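You operate a simulated robot arm through the tools that you are given. There is no shell and no other tool. Be economical: measure what you need, move in short steps, check, and stop when the job is done.

Carry out the task below with a simulated robot arm. There is one attempt and no reset: what you move stays moved.

Task
Put the lock tag labelled "check" from the top of the grey table on top of the grey cup plunger and the lock tag marked "clean" on top of the purple cup plunger.
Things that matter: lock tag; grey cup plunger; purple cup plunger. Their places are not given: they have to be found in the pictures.

Only the result counts: the job must be done as asked and must still hold three seconds after the hand-in. Knocking over, shifting, dropping, spilling or breaking anything else fails it.

Robot
A 7-joint arm with a two-finger parallel gripper, fixed in place. Base frame: the origin is at the foot of the arm, x ahead of it, y to its left, z up; the work surface is at about z = 900. Lengths are in mm, angles in degrees, forces in N, time in s.
With the tool pointing down near the work surface it reaches from about 240 to 680 mm from the base axis. Its first joint turns from -66.0 to 66.0 degrees. Payload 2.4 kg.
Tool frame: the origin (TCP) lies between the finger pads and is the grasp point; the fingertips stand 30 mm ahead of it; z points along the fingers, y is the line along which they close. The gripper opens to 94 mm. The fingers are 28 mm wide and 10 mm thick; the gripper's body (50 by 96 mm) begins 55 mm behind the TCP.
Orientation is that of the tool frame in the base frame, as [roll, pitch, yaw] about the fixed x, y, z axes, in that order (R = Rz(yaw) Ry(pitch) Rx(roll)). With the fingers straight down and closing along the base's y, the tool's x points along the base's -x, its y along +y and its z along -z.

Tools
- The arm moves only by the tool play_rows. Its argument "motion" is a list that holds one entry, the list of rows, each a list of 6 numbers: the shift along the tool's x, y, z in units of 25 mm (1.0 is 25 mm), then the turn, a rotation vector about the tool's x, y, z in units of 5 degrees (1.0 is 5 degrees). In form: [[[tx, ty, tz, rx, ry, rz], ...]]. A call has 1 to 20 rows; each row shifts and turns the commanded pose from where the row before left it, along the tool's axes as they then stand. "gripper" is the closure, from 0 (fully open) to 1 (shut), set as the call begins (left out, the last holds). A call with a number of a shift or a turn outside -1 to 1 is refused whole. A row lasts 0.2 s, in which the tool goes at most 50 mm and 8.6 degrees; a call with a longer step from one row to the next is refused whole, and so is a gripper value outside its range. Where a pose cannot be reached the arm comes as near as it can. A force on the tool above 40 N (or 10 N above the force at the start of the call, whichever is more), or a blocked arm, ends the call early, and 0.2 s more pass. Each finger travels about 153 mm/s and halts on what it meets, pressing with about 21 N; the grip force reading is that of the motor and also rises with nothing between the fingers. The clock runs only during rows and for 0.2 s after the last one: add rows that do not move to give the fingers time. The reply holds the time, the measured pose of the TCP, the force on the tool along the base axes, the opening and the grip force, in the units named above and with some noise.
- Cameras (640 x 400 px; columns grow to the right, rows downward): "scene" is fixed at [54.8, 485.6, 1459.2]; the picture's right is [-0.60, -0.80, 0.00], its down [-0.34, 0.25, -0.91] and it looks along [0.73, -0.54, -0.42] (base axes); focal length 325 px, centre (320, 200). "wrist" rides on the gripper at [-37, 0, -58] in the tool frame; the picture's right is [0.00, -1.00, 0.00], its down [0.97, 0.00, -0.24] and it looks along [0.24, 0.00, 0.97] (tool axes); focal length 218 px, centre (320, 200).
- capture(camera): a new picture of that camera. The clock stands still meanwhile.
- probe_pixels(camera, pixels): for up to 12 pixels [column, row] of the newest picture of that camera ("zoom" is the newest enlarged one), the place [x, y, z] in the base frame of the surface seen there, good to about 2 mm. The clock stands still meanwhile.
- zoom(camera, box): a new picture of the part [left, top, right, bottom] of that camera's present view, enlarged. The clock stands still meanwhile.
- sign_off(): hands the job in; it is judged then, once.

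Go step by step. Measure first, check grasps and placings, and put right what went wrong. The budget is 60 turns and 22 pictures, counting those below and the enlarged ones. Unless the task says otherwise, let go and move clear before handing in, and close with one line.

The tools are called after "Request:" as name(argument=value, ...) on one line, values as JSON. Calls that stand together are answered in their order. play_rows: Moves the arm, as the interface text tells. Its arguments: {"type":"object","properties":{"motion":{"type":"array","items":{"type":"array","items":{"type":"array","items":{"type":"number"}}}},"gripper":{"type":"number"}},"required":["motion"]} The other tools are called the same way: capture (camera) takes a picture; probe_pixels (camera, pixels) gives the place of the surface under pixels of a picture; zoom (camera, box) takes an enlarged picture of a part of a camera's view; sign_off () hands the job in.

At the start:

```text
clock: 0.0
tool_pos: [424.7, 19.5, 1250.9]
orientation: [-180.0, 0.1, 180.0]
force: [0.2, 0.6, -0.7]
finger_gap: 94.1
finger_force: 0.1
```

scene: 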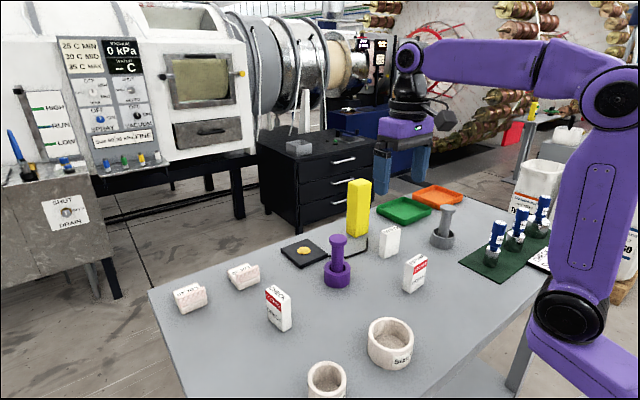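
wrist: 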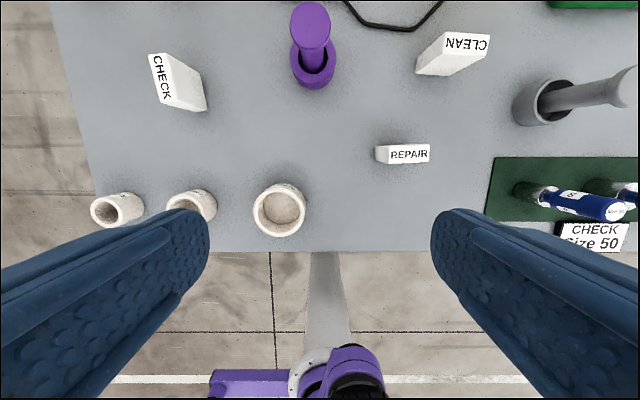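

The wrist picture shows the CHECK tag at (177,82), CLEAN at (453,54), REPAIR at (403,154), the purple plunger at (312,45) and the grey one at (570,98). I'll enlarge the view to get details, and measure.

Request:
zoom(camera="scene", box=[250, 190, 470, 340])

Request:
probe_pixels(camera="wrist", pixels=[[152, 56], [168, 55], [163, 98], [174, 98], [205, 105], [448, 34], [489, 38], [446, 47], [484, 52], [310, 20], [630, 85], [320, 130]])

Request:
probe_pixels(camera="scene", pixels=[[338, 237], [449, 207], [337, 265], [441, 238], [390, 230], [381, 230], [396, 228], [278, 290], [268, 292], [290, 297], [338, 285], [412, 262]])

```text
2.67 times, centred on (360, 265) of scene
```

zoom: 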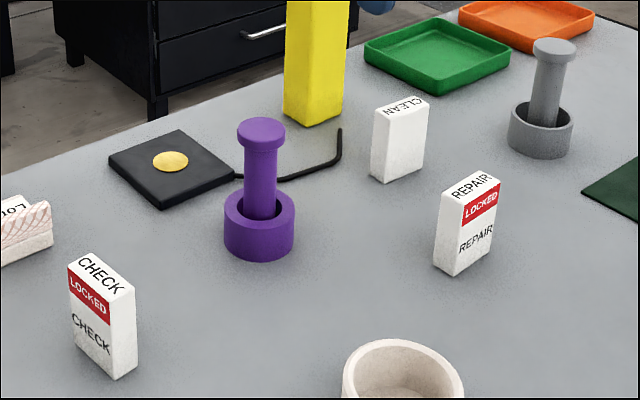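

```text
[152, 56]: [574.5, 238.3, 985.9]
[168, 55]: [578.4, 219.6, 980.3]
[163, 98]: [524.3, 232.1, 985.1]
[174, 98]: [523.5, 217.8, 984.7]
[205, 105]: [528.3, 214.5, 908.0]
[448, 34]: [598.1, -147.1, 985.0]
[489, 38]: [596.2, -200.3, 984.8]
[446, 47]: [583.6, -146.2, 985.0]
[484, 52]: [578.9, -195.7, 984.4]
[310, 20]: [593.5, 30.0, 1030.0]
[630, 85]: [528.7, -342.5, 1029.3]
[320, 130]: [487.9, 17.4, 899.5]
```

```text
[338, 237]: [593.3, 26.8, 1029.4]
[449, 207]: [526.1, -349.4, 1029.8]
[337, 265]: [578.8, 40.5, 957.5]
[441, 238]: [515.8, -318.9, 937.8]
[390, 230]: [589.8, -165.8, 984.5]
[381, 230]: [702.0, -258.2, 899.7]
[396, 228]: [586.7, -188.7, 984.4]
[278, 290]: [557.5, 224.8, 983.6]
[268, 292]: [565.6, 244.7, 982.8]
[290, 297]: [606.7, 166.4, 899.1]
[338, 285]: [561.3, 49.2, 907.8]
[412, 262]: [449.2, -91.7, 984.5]
```

The two tags stand about 85 mm tall (tops at z 985), and the plunger knobs' tops are at z 1030. I'll measure the tag corners and knob edges in the enlarged picture.

Request:
probe_pixels(camera="zoom", pixels=[[240, 127], [283, 127], [261, 119], [261, 137], [536, 46], [573, 46], [554, 40], [554, 54], [378, 108], [402, 98], [427, 102], [402, 117]])

Request:
probe_pixels(camera="zoom", pixels=[[71, 265], [91, 255], [132, 288], [112, 299], [452, 195], [490, 175], [260, 205], [548, 115], [235, 205], [288, 208], [512, 115], [570, 118]])

```text
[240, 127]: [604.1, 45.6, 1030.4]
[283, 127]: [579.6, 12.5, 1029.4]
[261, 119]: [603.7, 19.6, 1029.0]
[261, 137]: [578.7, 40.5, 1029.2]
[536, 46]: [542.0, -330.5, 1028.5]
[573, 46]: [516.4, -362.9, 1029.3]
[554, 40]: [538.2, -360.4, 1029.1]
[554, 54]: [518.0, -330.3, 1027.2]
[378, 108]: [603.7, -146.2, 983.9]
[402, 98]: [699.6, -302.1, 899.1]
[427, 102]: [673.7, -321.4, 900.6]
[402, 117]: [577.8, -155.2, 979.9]
```

```text
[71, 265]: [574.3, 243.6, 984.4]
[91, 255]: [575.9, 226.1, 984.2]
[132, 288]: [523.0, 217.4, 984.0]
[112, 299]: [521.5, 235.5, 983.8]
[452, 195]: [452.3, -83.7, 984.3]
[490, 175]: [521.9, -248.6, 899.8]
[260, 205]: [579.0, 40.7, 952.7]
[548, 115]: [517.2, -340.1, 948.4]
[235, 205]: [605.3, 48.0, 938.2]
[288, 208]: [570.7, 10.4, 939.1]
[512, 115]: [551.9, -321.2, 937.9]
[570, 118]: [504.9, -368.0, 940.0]
```

CHECK is centred at about (549,231), with its long side turned about 9° from x. The knob centres are purple (591.5,29.5) and grey (529,-346). I'll move above CHECK and turn to match, with the yellow block's height probed on the side.

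Request:
probe_pixels(camera="scene", pixels=[[358, 182], [350, 185], [368, 184], [357, 225], [348, 230], [537, 200], [519, 213]])

Request:
play_rows(gripper=0, motion=[[[-0.551, 0.938, 0.667, 0, 0, 0], [-0.551, 0.938, 0.667, 0, 0, 0], [-0.551, 0.938, 0.667, 0, 0, 0], [-0.551, 0.938, 0.667, 0, 0, 0], [-0.551, 0.938, 0.667, 0, 0, 0], [-0.551, 0.938, 0.667, 0, 0, 0], [-0.551, 0.938, 0.667, 0, 0, 0], [-0.551, 0.938, 0.667, 0, 0, 0], [-0.551, 0.938, 0.667, 0, 0, 0], [0, 0, 0, 0, 0, -0.9], [0, 0, 0, 0, 0, -0.9], [0, 0, 0, 0, 0, 0], [0, 0, 0, 0, 0, 0]]])

Request:
capture(camera="wrist")

```text
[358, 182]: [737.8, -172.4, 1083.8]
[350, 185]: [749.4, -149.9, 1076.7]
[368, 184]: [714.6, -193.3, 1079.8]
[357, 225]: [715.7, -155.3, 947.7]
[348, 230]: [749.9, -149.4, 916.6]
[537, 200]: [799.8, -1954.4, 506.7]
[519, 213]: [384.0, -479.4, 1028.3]
```

```text
clock: 2.8
tool_pos: [548.8, 230.8, 1099.3]
orientation: [-180.0, 0.0, -171.1]
force: [0.0, 0.1, 0.6]
finger_gap: 94.0
finger_force: 0.1
```

```text
18 pictures are left
```

wrist: 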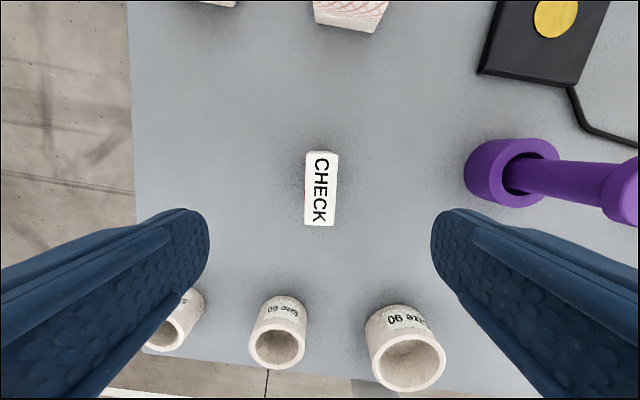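

CHECK sits at (321,190), centred between the fingers and aligned. I'll go down to z≈957 and close gently.

Request:
play_rows(motion=[[[0, 0, 0.811, 0, 0, 0], [0, 0, 0.811, 0, 0, 0], [0, 0, 0.811, 0, 0, 0], [0, 0, 0.811, 0, 0, 0], [0, 0, 0.811, 0, 0, 0], [0, 0, 0.811, 0, 0, 0], [0, 0, 0.811, 0, 0, 0], [0, 0, 0, 0, 0, 0], [0, 0, 0, 0, 0, 0]]])

Request:
play_rows(gripper=1, motion=[[[0, 0, 0, 0, 0, 0], [0, 0, 0, 0, 0, 0], [0, 0, 0, 0, 0, 0], [0, 0, 0, 0, 0, 0], [0, 0, 0, 0, 0, 0]]])

```text
clock: 4.8
tool_pos: [549.9, 229.2, 955.9]
orientation: [180.0, 0.1, -171.0]
force: [-0.8, 0.2, 0.2]
finger_gap: 94.0
finger_force: 0.0
```

```text
clock: 6.0
tool_pos: [549.4, 229.9, 956.6]
orientation: [-180.0, -0.1, -171.0]
force: [0.2, 0.3, 0.3]
finger_gap: 29.8
finger_force: 21.2
```

The gap stopped at 29.8 mm, wider than the ~18 mm I measured, so I'll check how the tag is held.

Request:
zoom(camera="scene", box=[220, 220, 340, 345])

Request:
capture(camera="wrist")

```text
3.20 times, centred on (280, 282) of scene
```

zoom: 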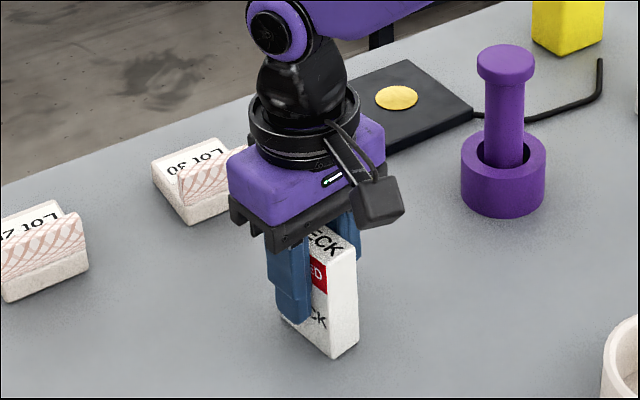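

```text
16 pictures are left
```

wrist: 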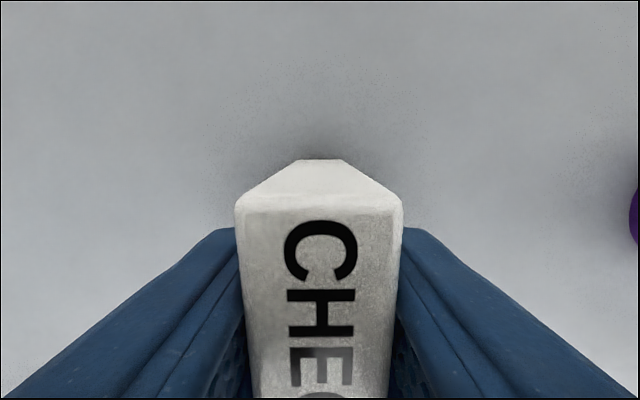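

The tag is held flat and squarely between the fingers. I'll lift it and turn to suit the grey plunger's direction.

Request:
play_rows(motion=[[[0, 0, -0.5, 0, 0, 0], [0, 0, -0.9, 0, 0, 0], [0, 0, -0.9, 0, 0, 0], [0, 0, -0.9, 0, 0, 0.84], [0, 0, -0.9, 0, 0, 0.84], [0, 0, -0.9, 0, 0, 0.84], [0, 0, -0.9, 0, 0, 0.84], [0, 0, -0.9, 0, 0, 0.84], [0, 0, -0.9, 0, 0, 0.84], [0, 0, -0.9, 0, 0, 0.84], [0, 0, -0.9, 0, 0, 0.84], [0, 0, 0, 0, 0, 0.84], [0, 0, 0, 0, 0, 0.84], [0, 0, 0, 0, 0, 0], [0, 0, 0, 0, 0, 0]]])

```text
clock: 9.2
tool_pos: [548.5, 229.8, 1195.2]
orientation: [180.0, 0.1, 146.8]
force: [0.7, -1.0, -0.1]
finger_gap: 29.5
finger_force: 21.1
```

Lifted and still gripped. Now I'll carry it straight across to above the grey knob at height 1195.

Request:
play_rows(motion=[[[-0.598, -0.985, 0, 0, 0, 0], [-0.598, -0.985, 0, 0, 0, 0], [-0.598, -0.985, 0, 0, 0, 0], [-0.598, -0.985, 0, 0, 0, 0], [-0.598, -0.985, 0, 0, 0, 0], [-0.598, -0.985, 0, 0, 0, 0], [-0.598, -0.985, 0, 0, 0, 0], [-0.598, -0.985, 0, 0, 0, 0], [-0.598, -0.985, 0, 0, 0, 0], [-0.598, -0.985, 0, 0, 0, 0], [-0.598, -0.985, 0, 0, 0, 0], [-0.598, -0.985, 0, 0, 0, 0], [-0.598, -0.985, 0, 0, 0, 0], [-0.598, -0.985, 0, 0, 0, 0], [-0.598, -0.985, 0, 0, 0, 0], [-0.598, -0.985, 0, 0, 0, 0], [-0.598, -0.985, 0, 0, 0, 0], [-0.598, -0.985, 0, 0, 0, 0], [-0.598, -0.985, 0, 0, 0, 0], [-0.598, -0.985, 0, 0, 0, 0]]])

Request:
play_rows(motion=[[[0, 0, 0, 0, 0, 0], [0, 0, 0, 0, 0, 0]]])

Request:
zoom(camera="scene", box=[370, 120, 530, 250])

```text
clock: 13.4
tool_pos: [522.0, -340.1, 1194.2]
orientation: [179.9, -0.1, 147.1]
force: [0.0, -0.3, -1.6]
finger_gap: 29.1
finger_force: 20.9
out of reach, approached as far as the arm can: row 20
```

```text
clock: 14.0
tool_pos: [520.9, -342.3, 1194.5]
orientation: [-180.0, 0.0, 147.0]
force: [-0.3, -0.1, -0.8]
finger_gap: 29.9
finger_force: 21.2
```

```text
3.08 times, centred on (450, 185) of scene
```

zoom: 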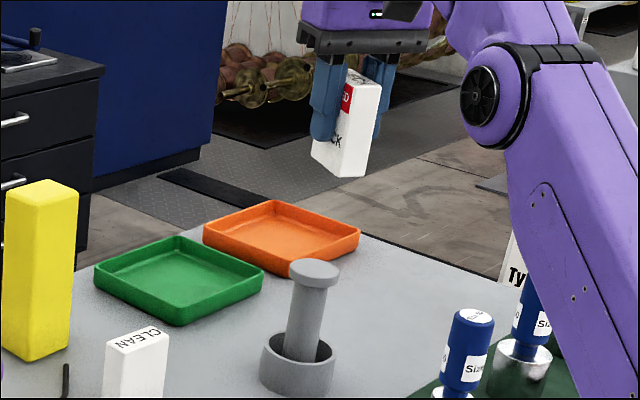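

The reach limit at this height left it ~9 mm short at (521,-342). I'll go down 65 mm, where reach is better, and then correct.

Request:
play_rows(motion=[[[0, 0, 0.65, 0, 0, 0], [0, 0, 0.65, 0, 0, 0], [0, 0, 0.65, 0, 0, 0], [0, 0, 0.65, 0, 0, 0], [0, 0, 0, 0, 0, 0], [0, 0, 0, 0, 0, 0]]])

```text
clock: 15.4
tool_pos: [521.8, -340.4, 1129.6]
orientation: [180.0, 0.0, 147.0]
force: [-0.2, 0.1, -1.3]
finger_gap: 29.9
finger_force: 21.2
```

The command was clipped, so I'll shift ~9 mm outward and lower to ~1105.

Request:
play_rows(motion=[[[0, 0, 0.5, 0, 0, 0], [-0.2, 0, 0.5, 0, 0, 0], [-0.17, -0.01, 0, 0, 0, 0], [0, 0, 0, 0, 0, 0], [0, 0, 0, 0, 0, 0]]])

Request:
zoom(camera="scene", box=[390, 130, 510, 250])

Request:
capture(camera="wrist")

```text
clock: 16.6
tool_pos: [530.3, -347.0, 1104.1]
orientation: [-180.0, 0.0, 147.0]
force: [-0.7, 0.3, 0.1]
finger_gap: 29.8
finger_force: 21.1
```

```text
3.33 times, centred on (450, 190) of scene
```

zoom: 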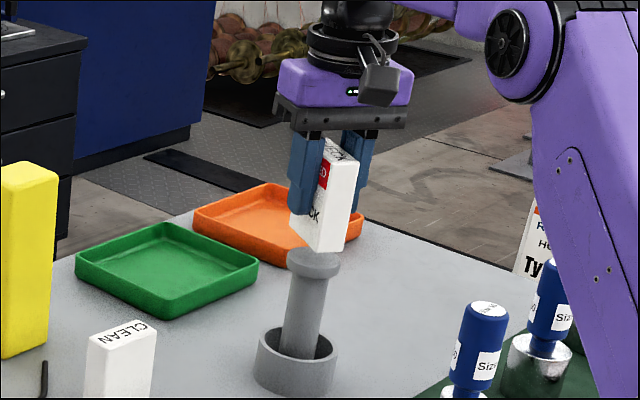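

```text
13 pictures are left
```

wrist: 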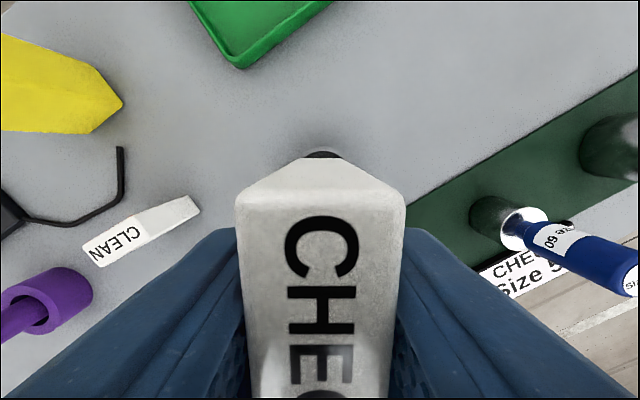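

The tag is right over the knob with its bottom ~17 mm above. I'll lower 16 mm in slow steps and watch the force.

Request:
play_rows(motion=[[[0, 0, 0.2, 0, 0, 0], [0, 0, 0.2, 0, 0, 0], [0, 0, 0.12, 0, 0, 0], [0, 0, 0.08, 0, 0, 0], [0, 0, 0.04, 0, 0, 0], [0, 0, 0, 0, 0, 0], [0, 0, 0, 0, 0, 0]]])

```text
clock: 18.2
tool_pos: [531.2, -347.6, 1087.3]
orientation: [180.0, 0.0, 146.9]
force: [0.6, 0.7, -0.2]
finger_gap: 29.8
finger_force: 21.0
```

Request:
play_rows(motion=[[[0, 0, 0.04, 0, 0, 0], [0, 0, 0, 0, 0, 0], [0, 0, 0, 0, 0, 0]]])

Request:
zoom(camera="scene", box=[420, 160, 480, 220])

```text
clock: 19.0
tool_pos: [530.9, -347.8, 1086.7]
orientation: [-180.0, 0.0, 147.1]
force: [0.1, -0.1, -0.2]
finger_gap: 29.7
finger_force: 20.7
```

```text
6.67 times, centred on (450, 190) of scene
```

zoom: 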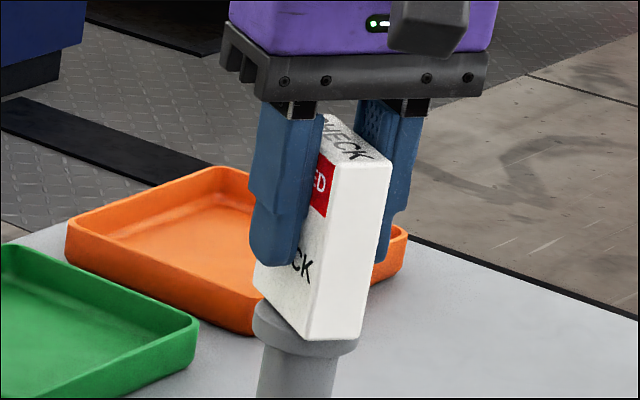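

No contact yet, and the TCP is ~2.5 mm past the centre. I'll trim it inward and lower in 1 mm steps.

Request:
play_rows(motion=[[[0.1, 0, 0, 0, 0, 0], [0, 0, 0.03, 0, 0, 0], [0, 0, 0, 0, 0, 0], [0, 0, 0, 0, 0, 0]]])

Request:
play_rows(motion=[[[0, 0, 0.03, 0, 0, 0], [0, 0, 0, 0, 0, 0], [0, 0, 0, 0, 0, 0]]])

```text
clock: 20.0
tool_pos: [529.2, -346.6, 1084.8]
orientation: [-180.0, 0.1, 146.9]
force: [1.9, -0.4, 1.8]
finger_gap: 29.9
finger_force: 21.0
```

```text
clock: 20.8
tool_pos: [528.6, -346.1, 1086.3]
orientation: [-179.9, 0.1, 146.9]
force: [0.1, -0.7, 14.1]
finger_gap: 29.8
finger_force: 21.0
```

The force rose to 14 N, so the tag is seated. I'll ease up 0.5 mm, open, wait, and rise straight up.

Request:
play_rows(motion=[[[0, 0, -0.02, 0, 0, 0], [0, 0, 0, 0, 0, 0]]])

Request:
play_rows(gripper=0.2, motion=[[[0, 0, 0, 0, 0, 0], [0, 0, 0, 0, 0, 0], [0, 0, 0, 0, 0, 0], [0, 0, -0.5, 0, 0, 0], [0, 0, -0.9, 0, 0, 0], [0, 0, -0.9, 0, 0, 0], [0, 0, -0.9, 0, 0, 0], [0, 0, 0, 0, 0, 0]]])

Request:
zoom(camera="scene", box=[360, 130, 500, 260])

```text
clock: 21.4
tool_pos: [527.6, -346.4, 1084.8]
orientation: [179.9, 0.1, 147.1]
force: [1.6, -1.6, 12.1]
finger_gap: 29.7
finger_force: 20.6
```

```text
clock: 23.2
tool_pos: [527.7, -346.0, 1166.4]
orientation: [180.0, 0.0, 147.0]
force: [-0.2, -0.8, 0.7]
finger_gap: 75.1
finger_force: 0.0
```

```text
3.08 times, centred on (430, 195) of scene
```

zoom: 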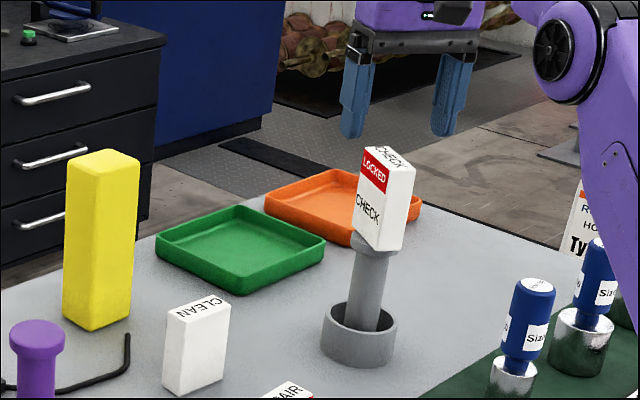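

CHECK stands on the grey knob and the rest is undisturbed. I'll move above CLEAN at about (589,-172) and turn the fingers to close along x.

Request:
play_rows(motion=[[[0.217, 0.897, 0, 0, 0, 0], [0.217, 0.897, 0, 0, 0, 0], [0.217, 0.897, 0, 0, 0, 0], [0.217, 0.897, 0, 0, 0, 0], [0.217, 0.897, 0, 0, 0, 0], [0.217, 0.897, 0, 0, 0, 0], [0.217, 0.897, 0.5, 0, 0, 0], [0.217, 0.897, 0.5, 0, 0, 0], [0, 0, 0.3, 0, 0, 0.95], [0, 0, 0.3, 0, 0, 0.95], [0, 0, 0, 0, 0, 0.95], [0, 0, 0, 0, 0, 0.95], [0, 0, 0, 0, 0, 0.95], [0, 0, 0, 0, 0, 0.95], [0, 0, 0, 0, 0, 0.95], [0, 0, 0, 0, 0, 0.95], [0, 0, 0, 0, 0, 0.95], [0, 0, 0, 0, 0, 0.95], [0, 0, 0, 0, 0, 0.95], [0, 0, 0, 0, 0, 0.95]]])

Request:
play_rows(motion=[[[0, 0, 0, 0, 0, 0], [0, 0, 0, 0, 0, 0]]])

Request:
capture(camera="wrist")

```text
clock: 27.4
tool_pos: [589.4, -171.5, 1126.1]
orientation: [-179.9, 0.0, 89.8]
force: [0.0, -0.1, -0.6]
finger_gap: 75.3
finger_force: 0.1
```

```text
clock: 28.0
tool_pos: [589.5, -171.5, 1125.9]
orientation: [-179.9, 0.0, 90.0]
force: [0.5, -0.9, -1.0]
finger_gap: 75.2
finger_force: 0.2
```

```text
10 pictures are left
```

wrist: 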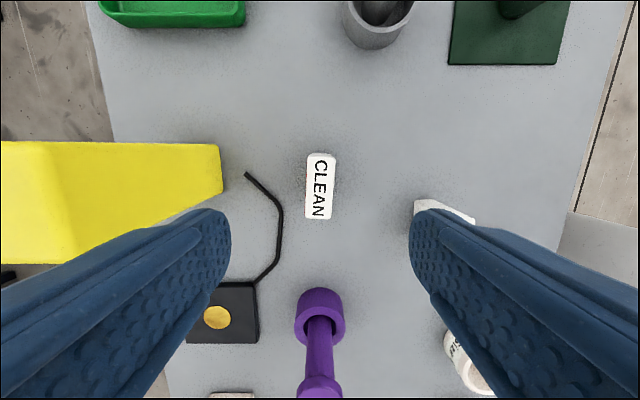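

CLEAN is at (320,186), nearly aligned. I'll probe the corners for the exact centre and angle, plus nearby obstacles.

Request:
probe_pixels(camera="wrist", pixels=[[310, 156], [334, 157], [307, 215], [329, 217], [220, 150], [220, 190], [418, 203], [281, 205], [247, 175]])

```text
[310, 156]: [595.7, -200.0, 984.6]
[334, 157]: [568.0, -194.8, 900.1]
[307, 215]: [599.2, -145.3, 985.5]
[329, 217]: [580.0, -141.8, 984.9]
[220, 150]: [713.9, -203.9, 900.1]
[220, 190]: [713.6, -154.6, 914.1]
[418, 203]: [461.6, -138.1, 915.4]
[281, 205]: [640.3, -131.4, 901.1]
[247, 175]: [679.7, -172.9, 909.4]
```

The centre is about (588,-171), with an angle of 3.7°. I'll apply the small correction, descend to 957 and close.

Request:
play_rows(motion=[[[0, -0.05, 0.845, 0, 0, 0.74], [0, 0, 0.845, 0, 0, 0], [0, 0, 0.845, 0, 0, 0], [0, 0, 0.845, 0, 0, 0], [0, 0, 0.845, 0, 0, 0], [0, 0, 0.845, 0, 0, 0], [0, 0, 0.845, 0, 0, 0], [0, 0, 0.845, 0, 0, 0], [0, 0, 0, 0, 0, 0], [0, 0, 0, 0, 0, 0]]])

Request:
play_rows(gripper=1, motion=[[[0, 0, 0, 0, 0, 0], [0, 0, 0, 0, 0, 0], [0, 0, 0, 0, 0, 0], [0, 0, 0, 0, 0, 0], [0, 0, 0, 0, 0, 0]]])

```text
clock: 30.2
tool_pos: [587.6, -171.8, 956.1]
orientation: [-180.0, 0.0, 86.3]
force: [0.7, 1.2, 0.5]
finger_gap: 75.3
finger_force: 0.1
```

```text
clock: 31.4
tool_pos: [588.8, -171.4, 955.8]
orientation: [180.0, 0.0, 86.3]
force: [-0.7, -0.2, 0.8]
finger_gap: 29.6
finger_force: 21.0
```

Gripped at 29.6 mm, same as the first tag. I'll lift to ~1130 and carry it over the purple knob.

Request:
play_rows(motion=[[[0, 0, -0.5, 0, 0, 0], [0, 0, -0.93, 0, 0, 0], [0, 0, -0.93, 0, 0, 0], [0, 0, -0.93, 0, 0, 0], [0, 0, -0.93, 0, 0, 0], [0, 0, -0.93, 0, 0, 0], [0, 0, -0.93, 0, 0, 0], [0, 0, -0.93, 0, 0, 0], [0.892, -0.046, 0, 0, 0, 0], [0.892, -0.046, 0, 0, 0, 0], [0.892, -0.046, 0, 0, 0, 0], [0.892, -0.046, 0, 0, 0, 0], [0.892, -0.046, 0, 0, 0, 0], [0.892, -0.046, 0, 0, 0, 0], [0.892, -0.046, 0, 0, 0, 0], [0.892, -0.046, 0, 0, 0, 0], [0.892, -0.046, 0, 0, 0, 0], [0, 0, 0, 0, 0, 0], [0, 0, 0, 0, 0, 0]]])

Request:
zoom(camera="scene", box=[280, 160, 400, 300])

```text
clock: 35.4
tool_pos: [591.3, 28.9, 1131.5]
orientation: [180.0, 0.0, 86.4]
force: [-0.7, -1.0, -0.8]
finger_gap: 29.7
finger_force: 20.9
```

```text
2.86 times, centred on (340, 230) of scene
```

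zoom: 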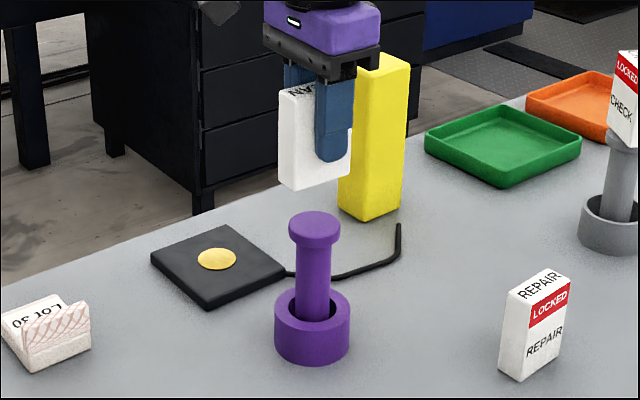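

The tag is above the purple knob, with the TCP at (591.3,28.9) and ~45 mm to go. I'll lower it in shrinking steps.

Request:
play_rows(motion=[[[0, 0, 0.6, 0, 0, 0], [0, 0, 0.6, 0, 0, 0], [0, 0, 0.3, 0, 0, 0], [0, 0, 0.15, 0, 0, 0], [0, 0, 0.08, 0, 0, 0], [0, 0, 0, 0, 0, 0], [0, 0, 0, 0, 0, 0]]])

Request:
play_rows(motion=[[[0, 0, 0.04, 0, 0, 0], [0, 0, 0, 0, 0, 0], [0, 0, 0, 0, 0, 0]]])

```text
clock: 37.0
tool_pos: [589.6, 27.5, 1087.6]
orientation: [180.0, 0.1, 86.3]
force: [0.2, 0.7, -0.9]
finger_gap: 29.9
finger_force: 21.2
```

```text
clock: 37.8
tool_pos: [590.1, 28.4, 1086.6]
orientation: [-180.0, 0.0, 86.2]
force: [0.9, -0.3, -0.1]
finger_gap: 29.9
finger_force: 21.2
```

Request:
play_rows(motion=[[[0.04, 0.04, 0, 0, 0, 0], [0, 0, 0.03, 0, 0, 0], [0, 0, 0, 0, 0, 0], [0, 0, 0, 0, 0, 0]]])

Request:
zoom(camera="scene", box=[310, 195, 370, 255])

```text
clock: 38.8
tool_pos: [592.5, 28.1, 1086.3]
orientation: [-180.0, 0.0, 86.3]
force: [-0.3, -0.3, 0.0]
finger_gap: 29.6
finger_force: 20.8
```

```text
6.67 times, centred on (340, 225) of scene
```

zoom: 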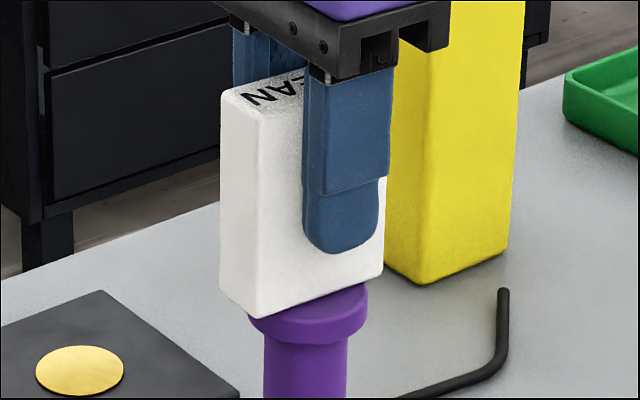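

The tag lines up with the knob (tag base centre ~ (302,283), knob centre ~ (307,280)). I'll keep lowering until contact.

Request:
play_rows(motion=[[[0, 0, 0.04, 0, 0, 0], [0, 0, 0, 0, 0, 0], [0, 0, 0, 0, 0, 0]]])

```text
clock: 39.6
tool_pos: [592.9, 28.4, 1086.0]
orientation: [180.0, 0.0, 86.3]
force: [-0.4, 0.8, 2.4]
finger_gap: 29.6
finger_force: 20.9
```

Contact is just starting (2.4 N). One more half-millimetre, then release and rise.

Request:
play_rows(motion=[[[0, 0, 0.02, 0, 0, 0], [0, 0, 0, 0, 0, 0], [0, 0, 0, 0, 0, 0]]])

Request:
play_rows(gripper=0.2, motion=[[[0, 0, 0, 0, 0, 0], [0, 0, 0, 0, 0, 0], [0, 0, 0, 0, 0, 0], [0, 0, -0.5, 0, 0, 0], [0, 0, -0.9, 0, 0, 0], [0, 0, -0.9, 0, 0, 0], [0, 0, -0.9, 0, 0, 0], [0, 0, -0.9, 0, 0, 0], [0, 0, -0.9, 0, 0, 0], [0, 0, 0, 0, 0, 0]]])

Request:
capture(camera="scene")

Request:
zoom(camera="scene", box=[290, 150, 480, 300])

```text
clock: 40.4
tool_pos: [593.0, 29.0, 1085.6]
orientation: [179.9, -0.1, 86.3]
force: [-0.5, -1.8, 9.3]
finger_gap: 29.8
finger_force: 21.0
```

```text
clock: 42.6
tool_pos: [593.9, 28.6, 1212.1]
orientation: [-180.0, 0.0, 86.3]
force: [-0.5, 0.1, 0.3]
finger_gap: 75.4
finger_force: 0.0
```

```text
7 pictures are left
```

scene: 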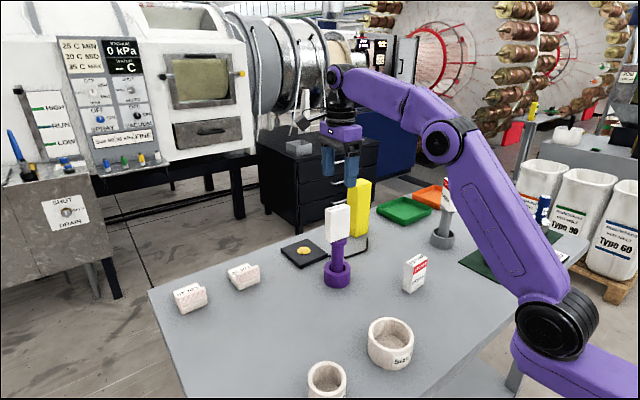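

```text
2.67 times, centred on (385, 225) of scene
```

zoom: 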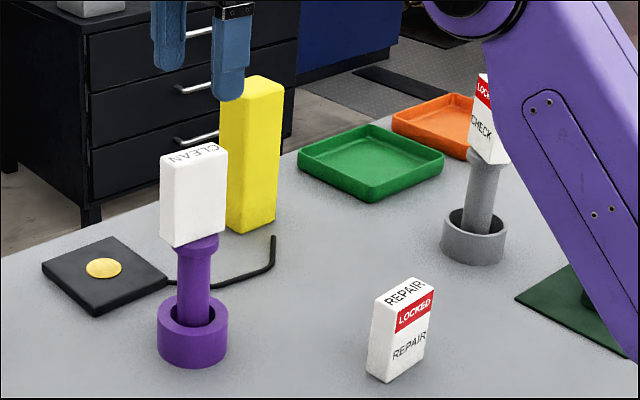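

Both tags now stand upright on their knobs, CLEAN on purple at zoom (193,195) and CHECK on grey at (485,120). The gripper is open and clear, so I'm handing in.

Request:
sign_off()

```text
The job is handed in.
```

I put the "check" tag on top of the grey cup plunger and the "clean" tag on top of the purple one. In the last picture before the hand-in, both stood upright with the gripper open and clear.
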